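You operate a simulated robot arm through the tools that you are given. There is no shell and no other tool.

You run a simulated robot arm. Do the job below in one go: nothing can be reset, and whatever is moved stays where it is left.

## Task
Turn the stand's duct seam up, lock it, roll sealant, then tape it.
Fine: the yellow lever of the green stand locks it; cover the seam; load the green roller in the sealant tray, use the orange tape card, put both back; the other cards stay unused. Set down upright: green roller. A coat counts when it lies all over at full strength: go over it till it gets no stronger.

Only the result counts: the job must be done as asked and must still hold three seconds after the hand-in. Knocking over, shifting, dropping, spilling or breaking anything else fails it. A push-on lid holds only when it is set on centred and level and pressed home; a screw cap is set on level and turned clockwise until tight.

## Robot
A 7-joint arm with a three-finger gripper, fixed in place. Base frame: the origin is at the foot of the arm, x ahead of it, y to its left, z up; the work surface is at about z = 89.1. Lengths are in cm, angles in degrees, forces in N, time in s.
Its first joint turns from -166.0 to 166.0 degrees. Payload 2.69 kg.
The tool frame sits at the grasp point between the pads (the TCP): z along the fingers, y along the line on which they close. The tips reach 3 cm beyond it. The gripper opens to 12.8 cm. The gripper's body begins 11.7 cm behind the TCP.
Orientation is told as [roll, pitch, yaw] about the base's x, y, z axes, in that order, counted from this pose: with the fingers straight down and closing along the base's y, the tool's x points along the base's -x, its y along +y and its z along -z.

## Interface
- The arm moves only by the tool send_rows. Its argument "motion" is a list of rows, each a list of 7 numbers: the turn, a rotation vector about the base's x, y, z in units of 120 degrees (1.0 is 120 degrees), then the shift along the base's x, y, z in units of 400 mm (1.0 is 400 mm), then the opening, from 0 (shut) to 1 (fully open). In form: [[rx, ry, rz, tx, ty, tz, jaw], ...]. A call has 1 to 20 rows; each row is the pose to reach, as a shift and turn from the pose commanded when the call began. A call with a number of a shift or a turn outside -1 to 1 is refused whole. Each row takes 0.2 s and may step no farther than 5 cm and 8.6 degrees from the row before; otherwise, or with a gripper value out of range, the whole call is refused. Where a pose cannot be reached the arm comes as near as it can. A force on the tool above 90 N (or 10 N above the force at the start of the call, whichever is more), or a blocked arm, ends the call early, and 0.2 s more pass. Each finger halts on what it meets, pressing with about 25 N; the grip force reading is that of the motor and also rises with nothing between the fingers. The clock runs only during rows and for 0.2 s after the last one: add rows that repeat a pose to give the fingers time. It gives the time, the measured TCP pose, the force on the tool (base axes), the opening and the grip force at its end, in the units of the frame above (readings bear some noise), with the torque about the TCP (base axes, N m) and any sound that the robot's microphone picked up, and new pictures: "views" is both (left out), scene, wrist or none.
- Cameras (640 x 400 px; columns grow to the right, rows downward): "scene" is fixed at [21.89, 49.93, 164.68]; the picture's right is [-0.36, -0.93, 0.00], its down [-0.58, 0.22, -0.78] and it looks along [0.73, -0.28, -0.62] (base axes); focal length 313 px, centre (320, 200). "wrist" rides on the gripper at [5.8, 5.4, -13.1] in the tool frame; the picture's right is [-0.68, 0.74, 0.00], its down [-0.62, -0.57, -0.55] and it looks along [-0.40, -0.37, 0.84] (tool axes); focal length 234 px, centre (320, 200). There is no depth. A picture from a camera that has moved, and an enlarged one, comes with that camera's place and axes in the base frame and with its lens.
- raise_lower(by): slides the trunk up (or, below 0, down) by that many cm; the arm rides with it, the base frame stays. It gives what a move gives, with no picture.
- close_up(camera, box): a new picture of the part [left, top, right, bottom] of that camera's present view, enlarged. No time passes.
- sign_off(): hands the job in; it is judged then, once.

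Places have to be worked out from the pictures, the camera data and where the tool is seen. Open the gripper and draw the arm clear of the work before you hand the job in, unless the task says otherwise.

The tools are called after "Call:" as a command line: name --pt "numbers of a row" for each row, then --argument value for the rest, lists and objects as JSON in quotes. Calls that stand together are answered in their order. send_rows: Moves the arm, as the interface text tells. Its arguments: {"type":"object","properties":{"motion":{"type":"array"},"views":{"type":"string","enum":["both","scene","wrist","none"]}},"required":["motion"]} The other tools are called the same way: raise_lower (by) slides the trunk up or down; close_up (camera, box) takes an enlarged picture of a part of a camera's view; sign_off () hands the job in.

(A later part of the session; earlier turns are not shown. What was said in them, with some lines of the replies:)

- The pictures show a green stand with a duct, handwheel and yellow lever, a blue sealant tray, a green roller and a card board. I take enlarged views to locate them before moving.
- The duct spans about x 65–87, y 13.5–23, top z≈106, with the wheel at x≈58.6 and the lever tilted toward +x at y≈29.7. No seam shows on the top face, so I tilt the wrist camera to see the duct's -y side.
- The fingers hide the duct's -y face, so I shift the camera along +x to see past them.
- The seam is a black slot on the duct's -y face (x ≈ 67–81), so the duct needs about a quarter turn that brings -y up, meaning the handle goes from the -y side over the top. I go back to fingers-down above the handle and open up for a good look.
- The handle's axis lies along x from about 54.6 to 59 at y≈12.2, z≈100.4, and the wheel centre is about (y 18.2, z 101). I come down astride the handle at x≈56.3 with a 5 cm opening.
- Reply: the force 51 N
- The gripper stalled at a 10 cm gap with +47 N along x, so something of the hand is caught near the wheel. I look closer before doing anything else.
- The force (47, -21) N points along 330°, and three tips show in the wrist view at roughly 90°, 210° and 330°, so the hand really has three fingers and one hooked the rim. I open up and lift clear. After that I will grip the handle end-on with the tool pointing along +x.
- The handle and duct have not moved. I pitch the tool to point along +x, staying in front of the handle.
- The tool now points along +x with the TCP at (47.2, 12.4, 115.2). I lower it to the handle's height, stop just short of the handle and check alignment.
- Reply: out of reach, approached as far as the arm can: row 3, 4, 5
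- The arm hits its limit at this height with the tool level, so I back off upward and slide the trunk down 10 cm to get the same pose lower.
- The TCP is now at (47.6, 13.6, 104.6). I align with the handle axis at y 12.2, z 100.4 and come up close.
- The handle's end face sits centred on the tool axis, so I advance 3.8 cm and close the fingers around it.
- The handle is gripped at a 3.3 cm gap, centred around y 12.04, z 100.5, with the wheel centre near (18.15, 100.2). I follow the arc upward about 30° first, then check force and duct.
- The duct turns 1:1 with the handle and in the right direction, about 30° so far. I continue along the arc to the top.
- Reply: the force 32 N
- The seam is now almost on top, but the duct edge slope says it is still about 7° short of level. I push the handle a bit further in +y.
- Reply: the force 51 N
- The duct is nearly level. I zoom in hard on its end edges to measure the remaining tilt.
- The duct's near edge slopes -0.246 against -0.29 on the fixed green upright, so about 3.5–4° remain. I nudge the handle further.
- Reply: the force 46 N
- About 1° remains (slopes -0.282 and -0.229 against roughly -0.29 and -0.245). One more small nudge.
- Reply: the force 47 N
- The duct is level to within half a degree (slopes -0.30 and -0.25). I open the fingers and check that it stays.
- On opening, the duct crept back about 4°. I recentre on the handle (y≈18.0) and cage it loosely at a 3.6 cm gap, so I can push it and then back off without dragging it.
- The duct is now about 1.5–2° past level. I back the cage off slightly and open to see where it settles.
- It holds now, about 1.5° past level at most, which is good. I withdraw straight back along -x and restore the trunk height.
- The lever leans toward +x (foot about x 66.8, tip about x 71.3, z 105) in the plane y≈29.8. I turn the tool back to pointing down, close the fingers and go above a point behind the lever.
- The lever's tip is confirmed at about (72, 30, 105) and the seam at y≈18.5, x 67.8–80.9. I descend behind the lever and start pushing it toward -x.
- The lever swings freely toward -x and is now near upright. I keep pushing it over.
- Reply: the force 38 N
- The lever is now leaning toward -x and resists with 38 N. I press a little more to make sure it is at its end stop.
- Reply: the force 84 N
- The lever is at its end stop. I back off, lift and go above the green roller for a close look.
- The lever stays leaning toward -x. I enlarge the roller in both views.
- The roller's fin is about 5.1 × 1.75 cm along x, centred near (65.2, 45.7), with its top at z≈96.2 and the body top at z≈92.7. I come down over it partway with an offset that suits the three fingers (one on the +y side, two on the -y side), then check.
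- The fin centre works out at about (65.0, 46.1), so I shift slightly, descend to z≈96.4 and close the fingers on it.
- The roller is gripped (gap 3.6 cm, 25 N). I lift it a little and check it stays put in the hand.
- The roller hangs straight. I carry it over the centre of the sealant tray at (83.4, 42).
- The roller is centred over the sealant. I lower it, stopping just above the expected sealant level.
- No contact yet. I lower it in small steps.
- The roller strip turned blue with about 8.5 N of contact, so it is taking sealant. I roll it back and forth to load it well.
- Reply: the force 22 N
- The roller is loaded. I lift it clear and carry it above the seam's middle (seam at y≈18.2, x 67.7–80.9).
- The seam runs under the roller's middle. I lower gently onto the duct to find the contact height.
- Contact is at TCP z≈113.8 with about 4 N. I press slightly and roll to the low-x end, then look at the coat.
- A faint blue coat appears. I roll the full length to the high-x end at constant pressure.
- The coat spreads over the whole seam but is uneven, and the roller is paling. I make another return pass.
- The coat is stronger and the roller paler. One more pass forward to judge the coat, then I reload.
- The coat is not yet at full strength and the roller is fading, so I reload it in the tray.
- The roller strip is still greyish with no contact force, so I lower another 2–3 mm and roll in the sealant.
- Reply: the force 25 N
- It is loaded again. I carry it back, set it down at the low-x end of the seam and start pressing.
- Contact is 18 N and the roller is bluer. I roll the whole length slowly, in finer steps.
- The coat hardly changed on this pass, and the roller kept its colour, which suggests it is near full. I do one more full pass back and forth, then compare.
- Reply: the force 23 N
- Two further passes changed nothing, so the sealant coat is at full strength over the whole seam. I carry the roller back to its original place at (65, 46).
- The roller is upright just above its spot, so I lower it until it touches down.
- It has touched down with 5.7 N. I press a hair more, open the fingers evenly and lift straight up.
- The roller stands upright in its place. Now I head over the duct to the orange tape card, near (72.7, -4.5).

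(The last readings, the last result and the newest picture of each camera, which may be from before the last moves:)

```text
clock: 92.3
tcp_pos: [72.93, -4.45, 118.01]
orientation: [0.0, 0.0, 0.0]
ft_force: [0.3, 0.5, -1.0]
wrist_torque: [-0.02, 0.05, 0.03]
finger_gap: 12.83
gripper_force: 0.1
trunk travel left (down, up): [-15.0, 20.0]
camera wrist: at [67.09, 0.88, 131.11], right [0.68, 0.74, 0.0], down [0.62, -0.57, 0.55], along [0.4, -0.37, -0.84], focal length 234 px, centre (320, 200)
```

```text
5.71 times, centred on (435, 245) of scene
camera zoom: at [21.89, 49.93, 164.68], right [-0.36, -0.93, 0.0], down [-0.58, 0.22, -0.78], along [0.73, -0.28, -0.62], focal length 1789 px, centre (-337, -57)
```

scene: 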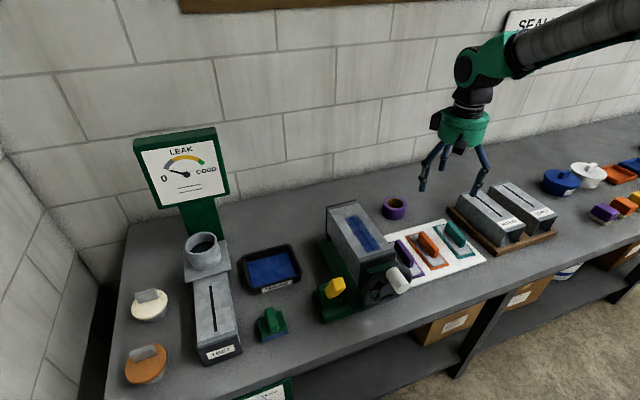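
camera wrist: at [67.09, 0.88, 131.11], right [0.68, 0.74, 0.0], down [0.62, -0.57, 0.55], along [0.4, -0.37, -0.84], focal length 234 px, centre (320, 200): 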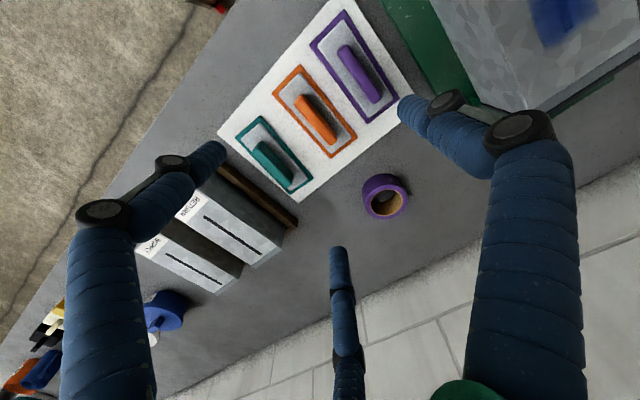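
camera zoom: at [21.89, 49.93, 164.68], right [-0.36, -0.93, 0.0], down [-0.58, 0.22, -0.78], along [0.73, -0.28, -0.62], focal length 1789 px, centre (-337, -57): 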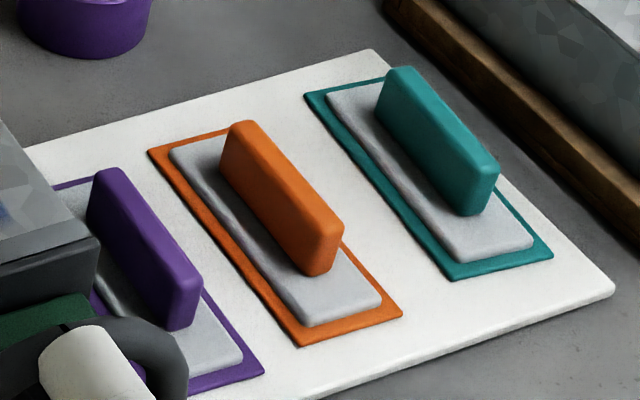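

The orange card is a grey plate of about 13.2 × 4.4 cm with an orange fin along x, centred near (73.4, -5.95), fin top z≈94.2. I go down partway with a 6.4 cm opening and check.

Call:
send_rows --pt "0 0 0 0.012 -0.055 -0.05 0.8" --pt "0 0 0 0.012 -0.055 -0.16 0.6" --pt "0 0 0 0.012 -0.055 -0.27 0.5" --pt "0 0 0 0.012 -0.055 -0.38 0.5" --pt "0 0 0 0.012 -0.055 -0.45 0.5" --pt "0 0 0 0.012 -0.055 -0.47 0.5" --pt "0 0 0 0.012 -0.055 -0.47 0.5"

Call:
close_up --camera "wrist" --box '[220, 80, 460, 240]'

Call:
close_up --camera "scene" --box '[395, 210, 475, 280]'

```text
clock: 93.9
tcp_pos: [73.4, -6.74, 99.33]
orientation: [0.0, 0.0, 0.0]
ft_force: [-0.4, 0.3, 0.6]
wrist_torque: [0.01, -0.02, 0.0]
finger_gap: 6.41
gripper_force: 0.0
trunk travel left (down, up): [-15.0, 20.0]
camera wrist: at [67.56, -1.34, 112.4], right [0.68, 0.74, 0.0], down [0.62, -0.57, 0.55], along [0.4, -0.37, -0.84], focal length 234 px, centre (320, 200)
```

scene: 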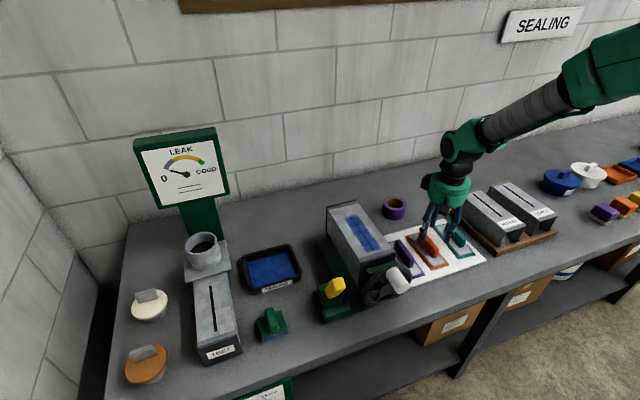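
wrist: 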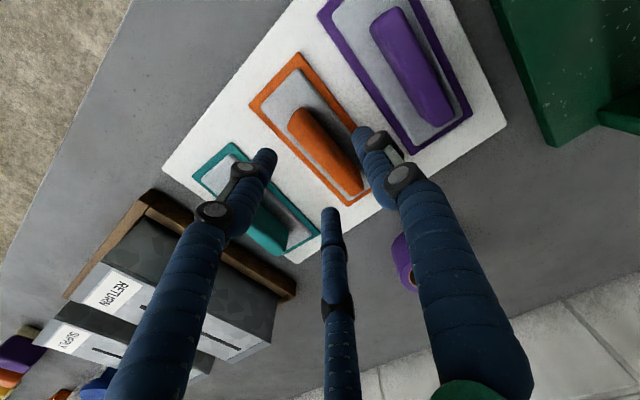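

```text
2.50 times, centred on (340, 160) of wrist
camera zoom: at [67.56, -1.34, 112.4], right [0.68, 0.74, 0.0], down [0.62, -0.57, 0.55], along [0.4, -0.37, -0.84], focal length 585 px, centre (270, 300)
```

zoom: 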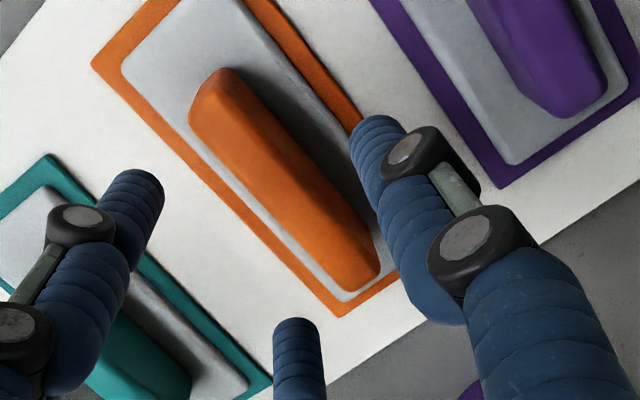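

```text
5.71 times, centred on (435, 245) of scene
camera zoom: at [21.89, 49.93, 164.68], right [-0.36, -0.93, 0.0], down [-0.58, 0.22, -0.78], along [0.73, -0.28, -0.62], focal length 1789 px, centre (-337, -57)
```

zoom: 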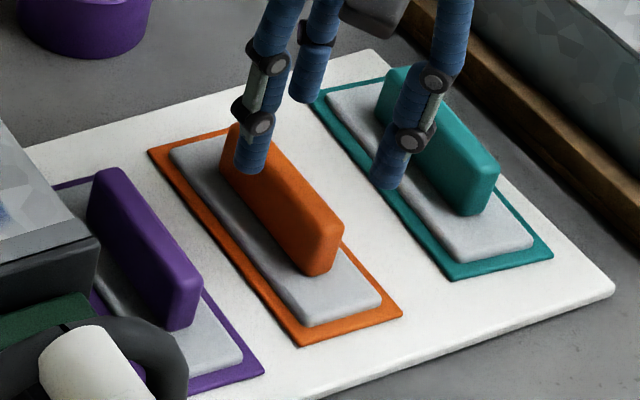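

The fin centre is at about (73.1, -5.8). I make a small correction, descend to z≈94.3 and close on the fin.

Call:
send_rows --pt "0 0 0 -0.007 0.005 -0.05 0.5" --pt "0 0 0 -0.007 0.005 -0.1 0.5" --pt "0 0 0 -0.007 0.005 -0.125 0.5" --pt "0 0 0 -0.007 0.005 -0.125 0.35" --pt "0 0 0 -0.007 0.005 -0.125 0.2" --pt "0 0 0 -0.007 0.005 -0.125 0.1" --pt "0 0 0 -0.007 0.005 -0.125 0.0" --pt "0 0 0 -0.007 0.005 -0.125 0.0"

Call:
close_up --camera "wrist" --box '[220, 80, 460, 240]'

Call:
close_up --camera "scene" --box '[395, 210, 475, 280]'

```text
clock: 95.7
tcp_pos: [73.17, -6.39, 94.27]
orientation: [0.1, 0.1, 0.0]
ft_force: [0.3, -0.5, -0.5]
wrist_torque: [0.04, -0.07, 0.05]
finger_gap: 2.76
gripper_force: 25.3
trunk travel left (down, up): [-15.0, 20.0]
camera wrist: at [67.26, -1.09, 107.43], right [0.68, 0.74, 0.0], down [0.62, -0.57, 0.55], along [0.4, -0.37, -0.84], focal length 234 px, centre (320, 200)
```

scene: 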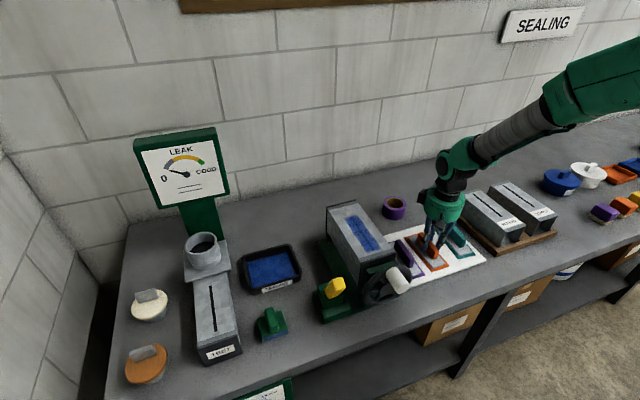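
wrist: 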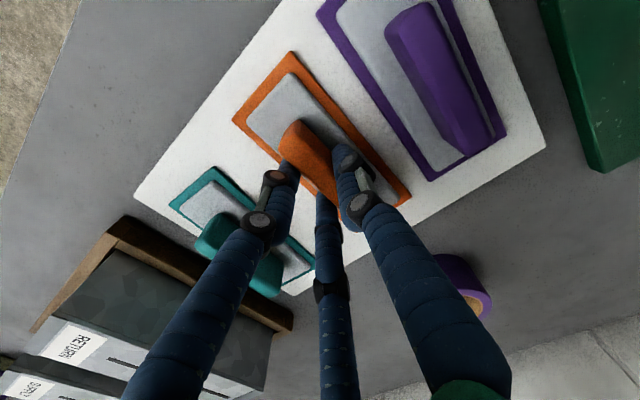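

```text
2.50 times, centred on (340, 160) of wrist
camera zoom: at [67.26, -1.09, 107.43], right [0.68, 0.74, 0.0], down [0.62, -0.57, 0.55], along [0.4, -0.37, -0.84], focal length 585 px, centre (270, 300)
```

zoom: 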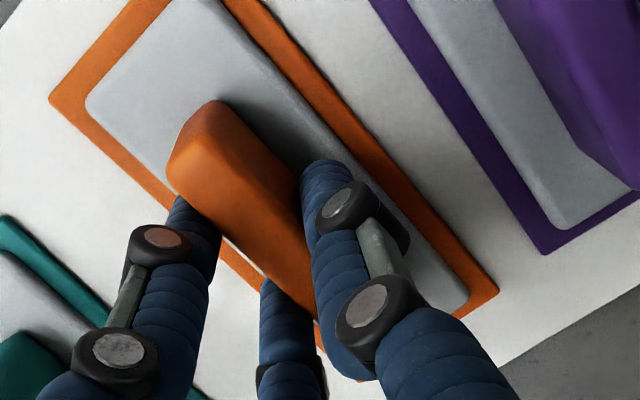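

```text
5.71 times, centred on (435, 245) of scene
camera zoom: at [21.89, 49.93, 164.68], right [-0.36, -0.93, 0.0], down [-0.58, 0.22, -0.78], along [0.73, -0.28, -0.62], focal length 1789 px, centre (-337, -57)
```

zoom: 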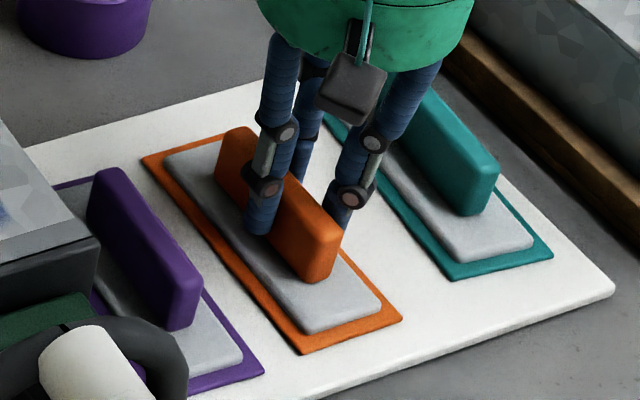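

The card is gripped (gap 2.8 cm). Its orange base moves with it and spans about x 66–81, y -9.4 to -2.8. I lift it and check that it hangs level.

Call:
send_rows --pt "0 0 0 0 0 0.03 0" --pt "0 0 0 0 0 0.1 0" --pt "0 0 0 0 0 0.2 0" --pt "0 0 0 0 0 0.31 0" --pt "0 0 0 0 0 0.42 0" --pt "0 0 0 0 0 0.53 0" --pt "0 0 0 0 0 0.6 0" --pt "0 0 0 0 0 0.6 0"

Call:
close_up --camera "scene" --box '[370, 160, 490, 280]'

Call:
close_up --camera "wrist" --box '[220, 80, 460, 240]'

```text
clock: 97.5
tcp_pos: [73.04, -6.55, 118.23]
orientation: [0.0, 0.0, -0.1]
ft_force: [-0.5, 0.0, 0.0]
wrist_torque: [0.02, -0.02, 0.05]
finger_gap: 2.78
gripper_force: 25.1
trunk travel left (down, up): [-15.0, 20.0]
camera wrist: at [67.27, -1.12, 131.34], right [0.68, 0.74, 0.0], down [0.62, -0.57, 0.55], along [0.4, -0.37, -0.84], focal length 234 px, centre (320, 200)
```

scene: 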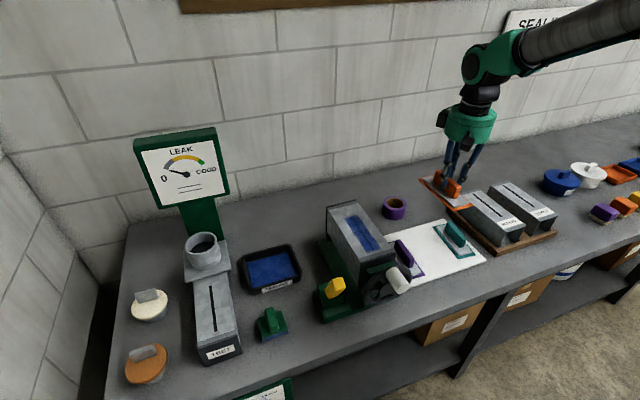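
wrist: 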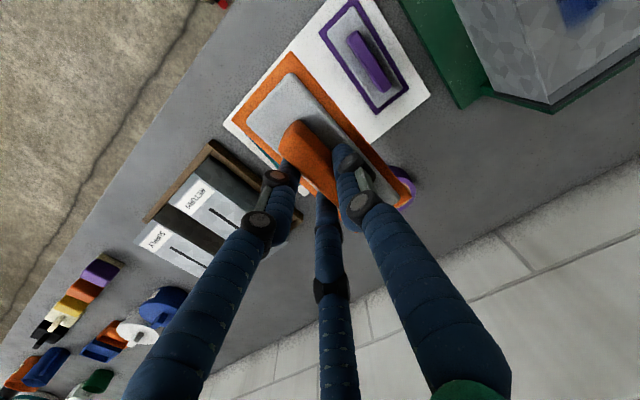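

```text
3.33 times, centred on (430, 220) of scene
camera zoom: at [21.89, 49.93, 164.68], right [-0.36, -0.93, 0.0], down [-0.58, 0.22, -0.78], along [0.73, -0.28, -0.62], focal length 1044 px, centre (-47, 133)
```

zoom: 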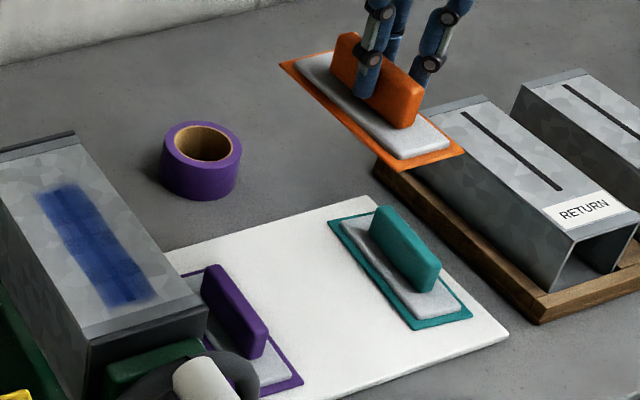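

```text
2.50 times, centred on (340, 160) of wrist
camera zoom: at [67.27, -1.12, 131.34], right [0.68, 0.74, 0.0], down [0.62, -0.57, 0.55], along [0.4, -0.37, -0.84], focal length 585 px, centre (270, 300)
```

zoom: 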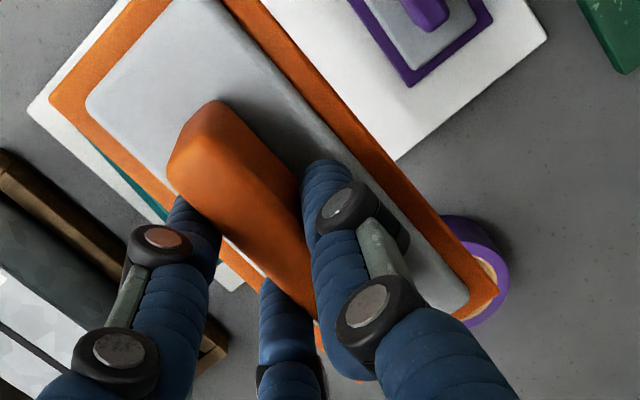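

The card hangs level with its centre at about TCP + (0.3, 0.45). I carry it over the seam, aiming its centre at (74.3, 18.1).

Call:
send_rows --pt "0 0 0 0.005 0.08 0 0" --pt "0 0 0 0.01 0.17 0 0" --pt "0 0 0 0.014 0.27 0 0" --pt "0 0 0 0.018 0.37 0 0" --pt "0 0 0 0.022 0.47 0 0" --pt "0 0 0 0.024 0.55 0 0" --pt "0 0 0 0.024 0.605 0 0" --pt "0 0 0 0.024 0.605 -0.06 0" --pt "0 0 0 0.024 0.605 -0.1 0" --pt "0 0 0 0.024 0.605 -0.1 0"

Call:
close_up --camera "scene" --box '[315, 170, 425, 280]'

Call:
close_up --camera "wrist" --box '[200, 40, 460, 220]'

```text
clock: 99.7
tcp_pos: [74.1, 17.63, 114.27]
orientation: [-0.1, 0.0, 0.1]
ft_force: [-1.3, -0.6, 0.5]
wrist_torque: [0.0, 0.01, -0.02]
finger_gap: 2.74
gripper_force: 25.2
trunk travel left (down, up): [-15.0, 20.0]
camera wrist: at [68.28, 23.05, 127.34], right [0.68, 0.74, 0.0], down [0.62, -0.57, 0.55], along [0.4, -0.37, -0.84], focal length 234 px, centre (320, 200)
```

scene: 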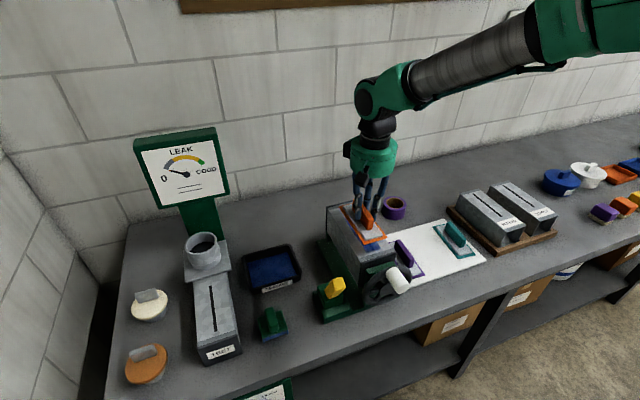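
wrist: 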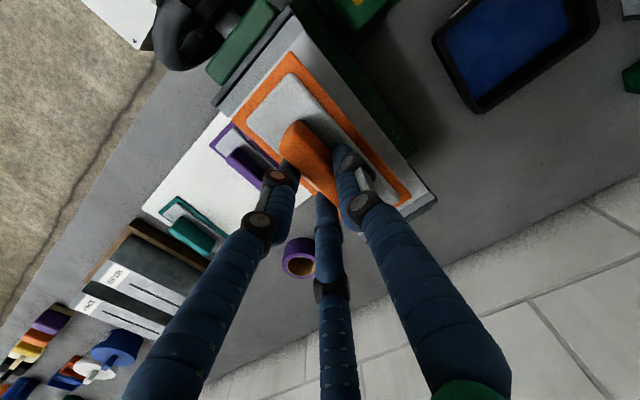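

```text
3.64 times, centred on (370, 225) of scene
camera zoom: at [21.89, 49.93, 164.68], right [-0.36, -0.93, 0.0], down [-0.58, 0.22, -0.78], along [0.73, -0.28, -0.62], focal length 1138 px, centre (138, 109)
```

zoom: 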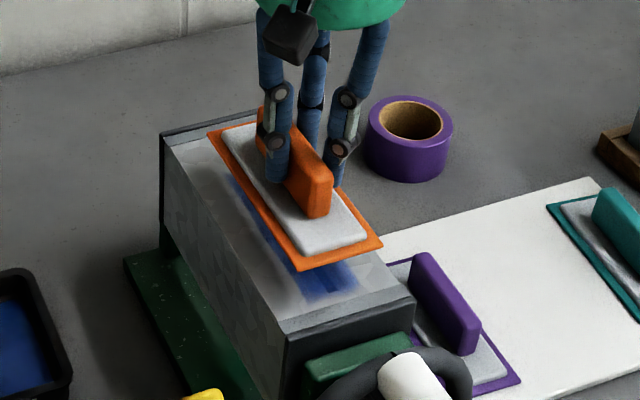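

```text
2.22 times, centred on (330, 130) of wrist
camera zoom: at [68.28, 23.05, 127.34], right [0.68, 0.74, 0.0], down [0.62, -0.57, 0.55], along [0.4, -0.37, -0.84], focal length 520 px, centre (298, 356)
```

zoom: 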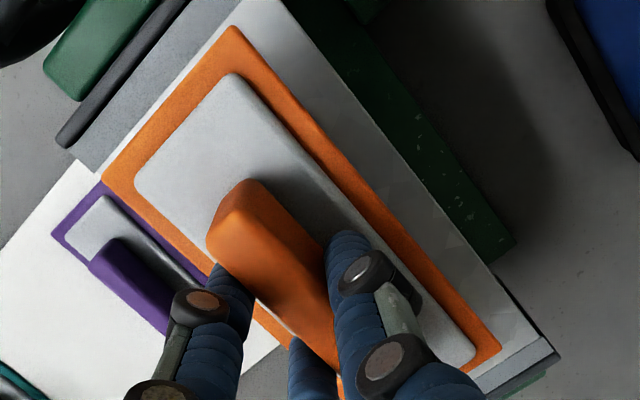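

The card's centre is over (74.4, 18.05), matching the seam. I lower it onto the duct.

Call:
send_rows --pt "0 0 0 -0.003 0 -0.04 0" --pt "0 0 0 -0.003 0 -0.06 0" --pt "0 0 0 -0.003 0 -0.07 0" --pt "0 0 0 -0.003 0 -0.076 0" --views "none"

```text
clock: 100.7
tcp_pos: [73.97, 17.64, 111.21]
orientation: [0.1, 0.0, 0.1]
ft_force: [-0.4, 0.7, -1.4]
wrist_torque: [0.0, -0.01, -0.04]
finger_gap: 2.76
gripper_force: 25.2
trunk travel left (down, up): [-15.0, 20.0]
```

No contact yet at 111.2, so I continue in small steps.

Call:
send_rows --pt "0 0 0 0 0 -0.005 0" --pt "0 0 0 0 0 -0.01 0" --views "none"

Call:
close_up --camera "scene" --box '[315, 180, 425, 290]'

```text
clock: 101.3
tcp_pos: [73.87, 17.77, 110.83]
orientation: [0.0, 0.0, 0.0]
ft_force: [0.1, -0.5, -0.2]
wrist_torque: [0.01, 0.03, 0.05]
finger_gap: 2.74
gripper_force: 25.1
trunk travel left (down, up): [-15.0, 20.0]
```

```text
3.64 times, centred on (370, 235) of scene
camera zoom: at [21.89, 49.93, 164.68], right [-0.36, -0.93, 0.0], down [-0.58, 0.22, -0.78], along [0.73, -0.28, -0.62], focal length 1138 px, centre (138, 73)
```

zoom: 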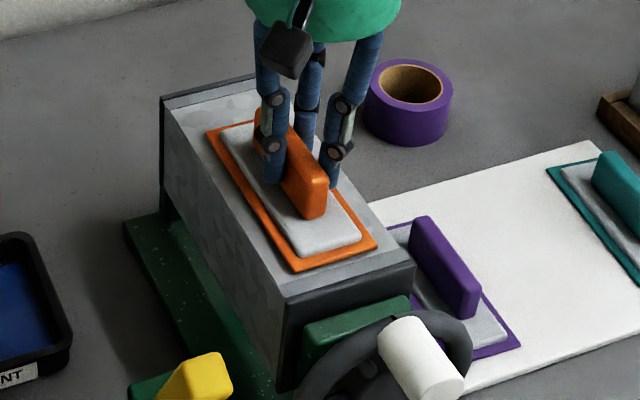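

Very close now. I go on down until there is contact force.

Call:
send_rows --pt "0 0 0 0 -0.001 -0.005 0" --pt "0 0 0 0 -0.001 -0.01 0" --views "none"

```text
clock: 101.9
tcp_pos: [73.82, 17.6, 110.45]
orientation: [0.0, -0.1, 0.0]
ft_force: [-1.4, -0.2, 3.0]
wrist_torque: [-0.01, 0.19, 0.01]
finger_gap: 2.75
gripper_force: 25.3
trunk travel left (down, up): [-15.0, 20.0]
```

First contact is at 110.45 with 3 N. I press down on the card for a moment and look.

Call:
send_rows --pt "0 0 0 0 0 -0.005 0" --pt "0 0 0 0 0 -0.01 0" --pt "0 0 0 0 0 -0.01 0" --pt "0 0 0 0 0 -0.01 0" --views "none"

Call:
close_up --camera "scene" --box '[315, 180, 425, 290]'

```text
clock: 102.9
tcp_pos: [73.91, 17.64, 110.33]
orientation: [0.1, -0.3, 0.0]
ft_force: [1.2, 1.7, 30.4]
wrist_torque: [0.23, -0.08, 0.0]
finger_gap: 2.78
gripper_force: 24.5
trunk travel left (down, up): [-15.0, 20.0]
```

```text
3.64 times, centred on (370, 235) of scene
camera zoom: at [21.89, 49.93, 164.68], right [-0.36, -0.93, 0.0], down [-0.58, 0.22, -0.78], along [0.73, -0.28, -0.62], focal length 1138 px, centre (138, 73)
```

zoom: 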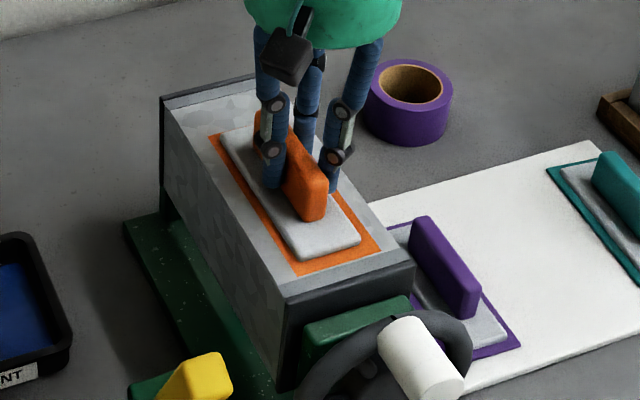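

The orange sheet now lies flat on the duct, so the tape seems to have transferred. I lift the card gently to check.

Call:
send_rows --pt "0 0 0 0 0 0.01 0" --pt "0 0 0 0 0 0.04 0" --pt "0 0 0 0 0 0.1 0" --pt "0 0 0 0 0 0.2 0" --pt "0 0 0 0 0 0.25 0"

Call:
close_up --camera "scene" --box '[315, 160, 425, 290]'

Call:
close_up --camera "wrist" --box '[200, 20, 460, 220]'

```text
clock: 104.1
tcp_pos: [73.88, 17.6, 120.13]
orientation: [0.1, 0.0, 0.0]
ft_force: [-0.4, -0.4, -0.7]
wrist_torque: [0.02, -0.02, 0.03]
finger_gap: 2.76
gripper_force: 24.8
trunk travel left (down, up): [-15.0, 20.0]
camera wrist: at [67.92, 23.0, 133.15], right [0.68, 0.74, 0.0], down [0.62, -0.57, 0.55], along [0.4, -0.37, -0.84], focal length 234 px, centre (320, 200)
```

scene: 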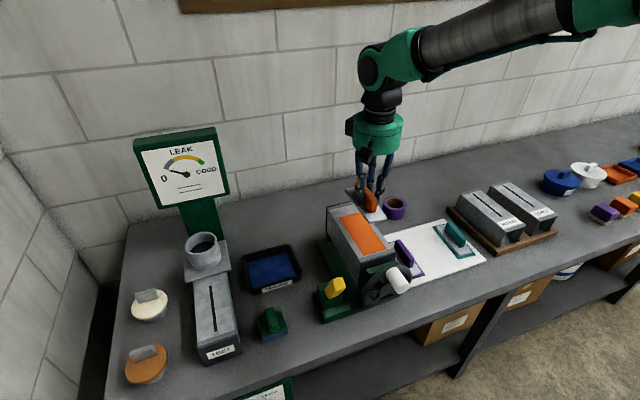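
wrist: 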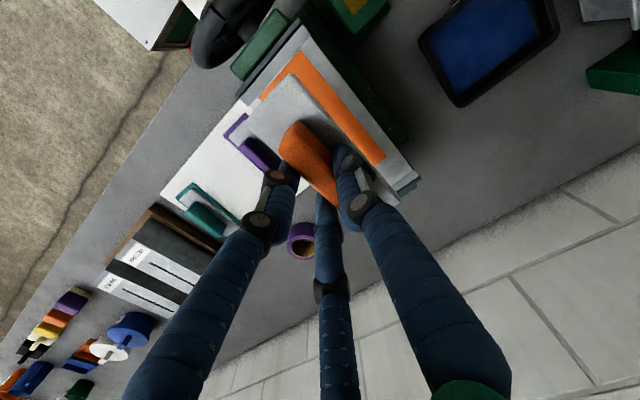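

```text
3.08 times, centred on (370, 225) of scene
camera zoom: at [21.89, 49.93, 164.68], right [-0.36, -0.93, 0.0], down [-0.58, 0.22, -0.78], along [0.73, -0.28, -0.62], focal length 963 px, centre (166, 123)
```

zoom: 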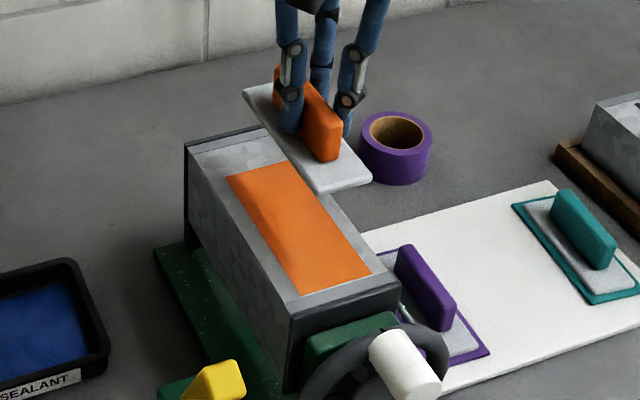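

```text
2.00 times, centred on (330, 120) of wrist
camera zoom: at [67.92, 23.0, 133.15], right [0.68, 0.74, 0.0], down [0.62, -0.57, 0.55], along [0.4, -0.37, -0.84], focal length 468 px, centre (300, 360)
```

zoom: 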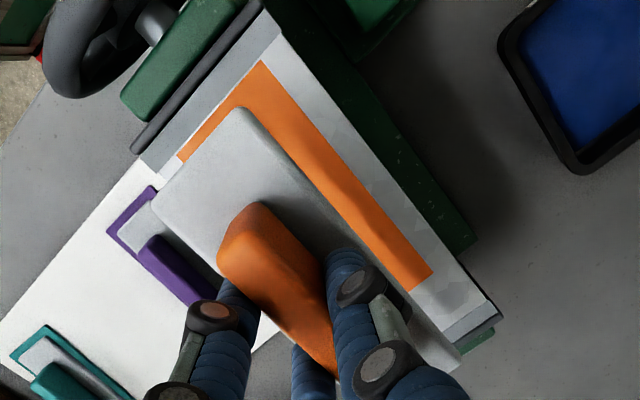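

The tape covers the seam fully and stayed on the duct. I take the card back to its place on the white mat.

Call:
send_rows --pt "0 0 0 0 -0.08 0 0" --pt "0 0 0 -0.004 -0.18 0 0" --pt "0 0 0 -0.008 -0.29 0 0" --pt "0 0 0 -0.012 -0.4 0 0" --pt "0 0 0 -0.016 -0.51 0 0" --pt "0 0 0 -0.018 -0.58 0 0" --pt "0 0 0 -0.018 -0.6 -0.04 0" --pt "0 0 0 -0.018 -0.601 -0.14 0" --pt "0 0 0 -0.018 -0.601 -0.25 0" --pt "0 0 0 -0.018 -0.601 -0.36 0" --pt "0 0 0 -0.018 -0.601 -0.47 0" --pt "0 0 0 -0.018 -0.601 -0.56 0" --pt "0 0 0 -0.018 -0.601 -0.61 0" --pt "0 0 0 -0.018 -0.601 -0.625 0" --pt "0 0 0 -0.018 -0.601 -0.625 0"

Call:
close_up --camera "scene" --box '[385, 200, 495, 290]'

```text
clock: 107.3
tcp_pos: [73.22, -6.38, 94.88]
orientation: [0.0, -0.1, 0.0]
ft_force: [0.0, -1.0, -0.9]
wrist_torque: [0.03, 0.02, -0.01]
finger_gap: 2.77
gripper_force: 24.8
trunk travel left (down, up): [-15.0, 20.0]
camera wrist: at [67.34, -1.0, 108.11], right [0.68, 0.74, 0.0], down [0.62, -0.57, 0.55], along [0.4, -0.37, -0.84], focal length 234 px, centre (320, 200)
```

scene: 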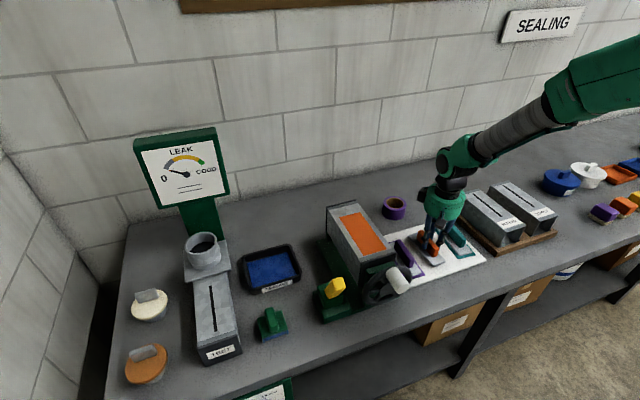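
wrist: 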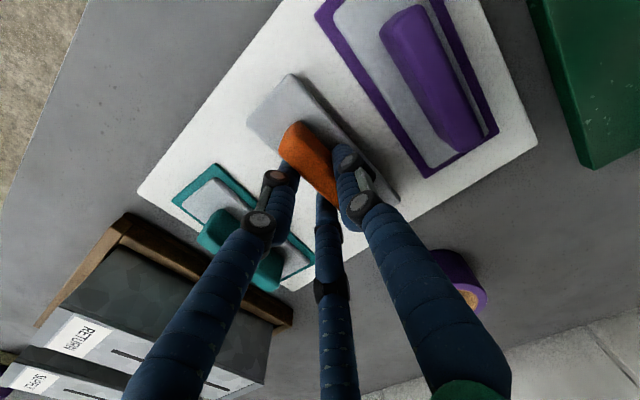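

```text
4.44 times, centred on (440, 245) of scene
camera zoom: at [21.89, 49.93, 164.68], right [-0.36, -0.93, 0.0], down [-0.58, 0.22, -0.78], along [0.73, -0.28, -0.62], focal length 1392 px, centre (-213, 0)
```

zoom: 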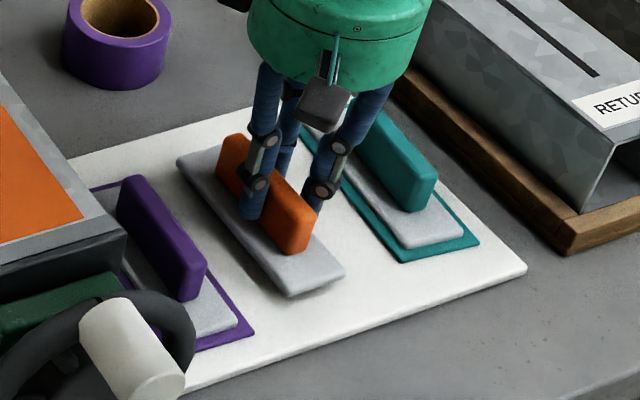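

The card is just above its spot. I lower it until it touches down.

Call:
send_rows --pt "0 0 0 0 0 -0.007 0" --pt "0 0 0 0 0 -0.014 0" --pt "0 0 0 0 0 -0.018 0" --views "none"

```text
clock: 108.1
tcp_pos: [73.15, -6.46, 94.3]
orientation: [0.0, 0.0, 0.0]
ft_force: [-0.2, -0.3, -2.0]
wrist_torque: [-0.02, 0.03, -0.02]
finger_gap: 2.74
gripper_force: 25.3
trunk travel left (down, up): [-15.0, 20.0]
```

No contact yet, so I go down a few more millimetres.

Call:
send_rows --pt "0 0 0 0 0 -0.004 0" --pt "0 0 0 0 0 -0.008 0" --views "none"

```text
clock: 108.7
tcp_pos: [73.28, -6.34, 94.05]
orientation: [-0.1, -0.2, 0.0]
ft_force: [-2.3, -0.9, 9.9]
wrist_torque: [0.13, 0.74, 0.12]
finger_gap: 2.77
gripper_force: 25.4
trunk travel left (down, up): [-15.0, 20.0]
```

Contact is at 10 N. I release the card and lift straight up.

Call:
send_rows --pt "0 0 0 0 0 0 0.25" --pt "0 0 0 0 0 0 0.4" --pt "0 0 0 0 0 0 0.5" --pt "0 0 0 0 0 0.03 0.5" --pt "0 0 0 0 0 0.1 0.5" --pt "0 0 0 0 0 0.2 0.5" --pt "0 0 0 0 0 0.32 0.5" --pt "0 0 0 -0.05 0 0.44 0.5" --pt "0 0 0 -0.15 0 0.5 0.5"

Call:
close_up --camera "scene" --box '[385, 200, 495, 290]'

Call:
close_up --camera "scene" --box '[235, 180, 425, 350]'

Call:
close_up --camera "scene" --box '[320, 190, 410, 290]'

```text
refused: row 8 steps farther than a row can; nothing moved
```

```text
4.44 times, centred on (440, 245) of scene
camera zoom: at [21.89, 49.93, 164.68], right [-0.36, -0.93, 0.0], down [-0.58, 0.22, -0.78], along [0.73, -0.28, -0.62], focal length 1392 px, centre (-213, 0)
```

zoom: 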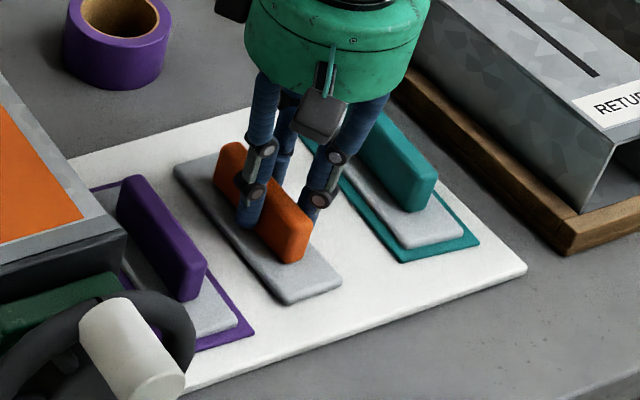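

```text
2.35 times, centred on (330, 265) of scene
camera zoom: at [21.89, 49.93, 164.68], right [-0.36, -0.93, 0.0], down [-0.58, 0.22, -0.78], along [0.73, -0.28, -0.62], focal length 737 px, centre (296, 47)
```

zoom: 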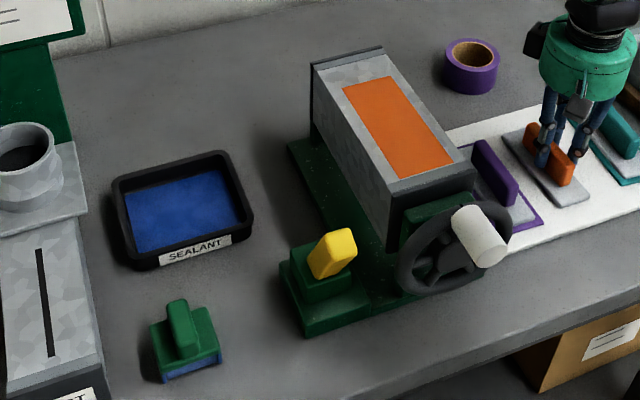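

```text
4.00 times, centred on (365, 240) of scene
camera zoom: at [21.89, 49.93, 164.68], right [-0.36, -0.93, 0.0], down [-0.58, 0.22, -0.78], along [0.73, -0.28, -0.62], focal length 1252 px, centre (140, 40)
```

zoom: 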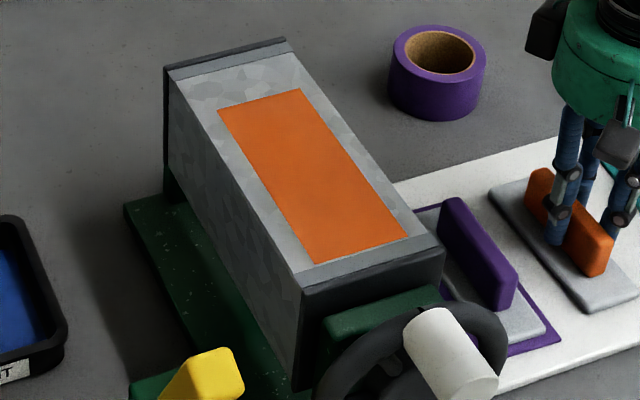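

One row stepped too far, so the whole call was refused and nothing moved. I resend the release with smaller steps.

Call:
send_rows --pt "0 0 0 0 0 0 0.25" --pt "0 0 0 0 0 0 0.4" --pt "0 0 0 0 0 0 0.5" --pt "0 0 0 0 0 0.03 0.5" --pt "0 0 0 0 0 0.1 0.5" --pt "0 0 0 0 0 0.2 0.5" --pt "0 0 0 0 0 0.3 0.5" --pt "0 0 0 -0.03 0 0.4 0.5" --pt "0 0 0 -0.1 0 0.48 0.5" --pt "0 0 0 -0.2 0 0.52 0.5" --pt "0 0 0 -0.3 0 0.54 0.5"

Call:
close_up --camera "scene" --box '[385, 200, 495, 290]'

Call:
close_up --camera "scene" --box '[350, 245, 400, 285]'

Call:
close_up --camera "wrist" --box '[180, 0, 460, 220]'

```text
clock: 111.1
tcp_pos: [61.2, -6.34, 115.67]
orientation: [0.0, 0.0, 0.1]
ft_force: [0.4, -0.5, -0.4]
wrist_torque: [-0.01, 0.06, 0.01]
finger_gap: 6.42
gripper_force: 0.2
trunk travel left (down, up): [-15.0, 20.0]
camera wrist: at [55.32, -0.93, 128.79], right [0.68, 0.74, 0.0], down [0.62, -0.57, 0.55], along [0.4, -0.37, -0.84], focal length 234 px, centre (320, 200)
```

scene: 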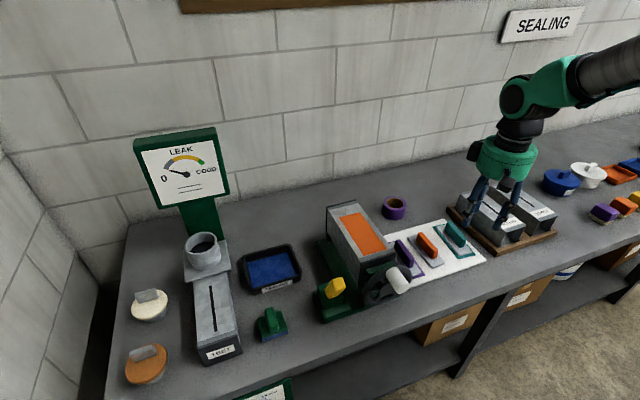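
wrist: 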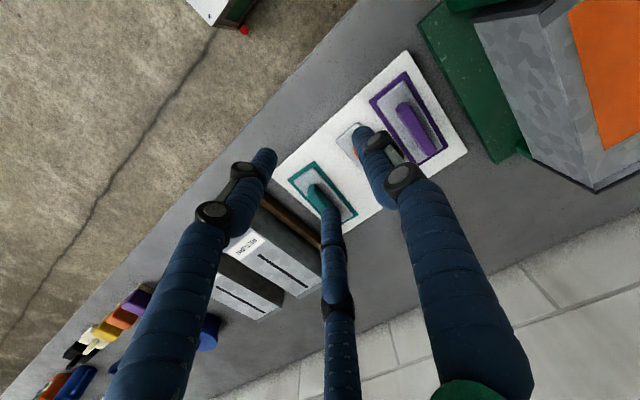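

```text
4.44 times, centred on (440, 245) of scene
camera zoom: at [21.89, 49.93, 164.68], right [-0.36, -0.93, 0.0], down [-0.58, 0.22, -0.78], along [0.73, -0.28, -0.62], focal length 1392 px, centre (-213, 0)
```

zoom: 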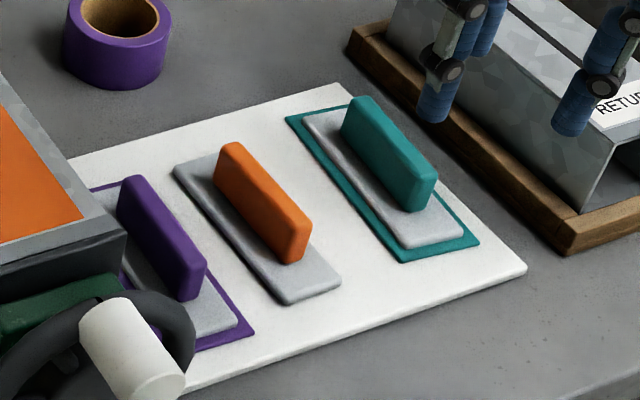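

```text
10.00 times, centred on (375, 265) of scene
camera zoom: at [21.89, 49.93, 164.68], right [-0.36, -0.93, 0.0], down [-0.58, 0.22, -0.78], along [0.73, -0.28, -0.62], focal length 3131 px, centre (-230, -450)
```

zoom: 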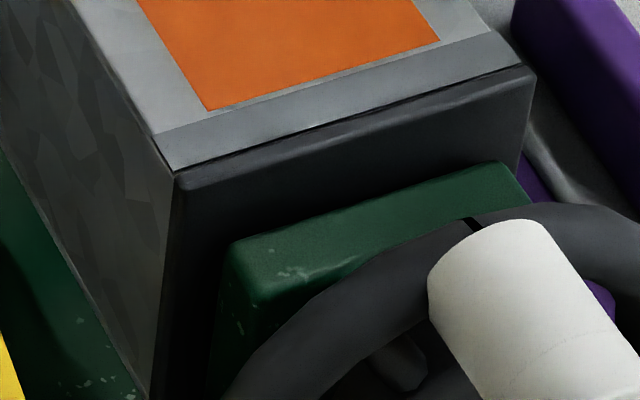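

```text
1.82 times, centred on (320, 110) of wrist
camera zoom: at [55.32, -0.93, 128.79], right [0.68, 0.74, 0.0], down [0.62, -0.57, 0.55], along [0.4, -0.37, -0.84], focal length 426 px, centre (320, 364)
```

zoom: 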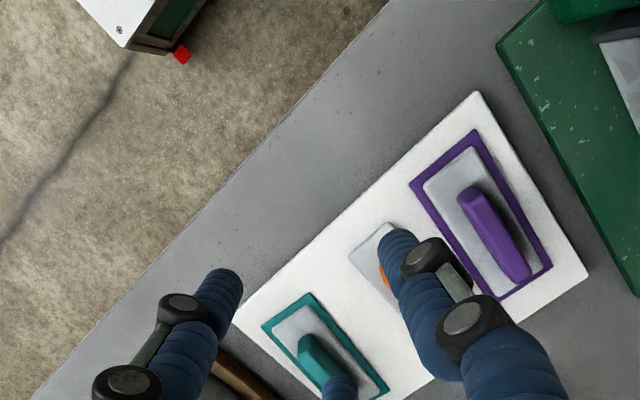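

The tape lies flat over the seam, the duct sits level with the lever thrown, the roller stands upright in its place, and the card is back on the mat. I draw the arm up and clear, then hand in.

Call:
send_rows --pt "0 0 0 -0.05 -0.05 0.06 0.6" --pt "0 0 0 -0.1 -0.1 0.12 0.8" --pt "0 0 0 -0.15 -0.15 0.18 0.8" --pt "0 0 0 -0.15 -0.15 0.18 0.8" --views "scene"

Call:
close_up --camera "scene" --box '[235, 180, 425, 350]'

```text
clock: 112.1
tcp_pos: [55.08, -12.35, 122.76]
orientation: [-0.1, 0.0, -0.1]
ft_force: [0.0, 0.4, 0.6]
wrist_torque: [0.0, -0.06, -0.01]
finger_gap: 10.25
gripper_force: 0.1
trunk travel left (down, up): [-15.0, 20.0]
```

scene: 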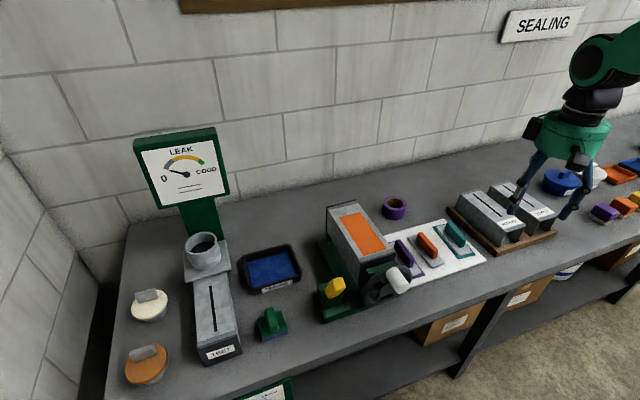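

```text
2.35 times, centred on (330, 265) of scene
camera zoom: at [21.89, 49.93, 164.68], right [-0.36, -0.93, 0.0], down [-0.58, 0.22, -0.78], along [0.73, -0.28, -0.62], focal length 737 px, centre (296, 47)
```

zoom: 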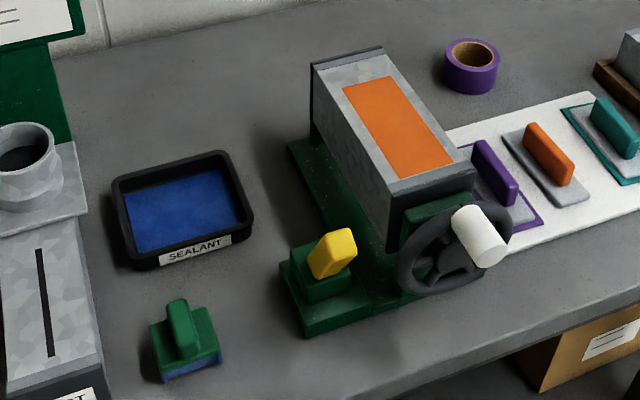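

The arm is clear, the gripper is open and everything is at rest where it belongs. I hand the job in.

Call:
sign_off

```text
The job is handed in.
```

The seam is turned up, locked, sealed and taped, and I have handed the job in. I got no verdict back.

- **Seam and lock:** the duct sits level with the seam on top, and the yellow lever is pushed over to its end stop. The duct was about 1.5° past level when I let go of the handle, and it has read level since I threw the lever. I did not turn the wheel afterwards to test that the lock holds.
- **Sealant:** I loaded the green roller twice and rolled the full seam. The last two passes made the coat no stronger. It looks slightly banded, but the bands did not change either.
- **Tape:** the orange tape came off its card in one press and covers the whole seam. The other cards were not used.
- **Tools:** the roller stands upright in its place and the orange card is back on the white mat. The card slid about 3 mm when I first gripped it, so it may sit a few millimetres off its original spot.

While lining up on the wheel handle, a finger hooked the wheel rim. I opened the gripper, backed off and approached differently; nothing moved.
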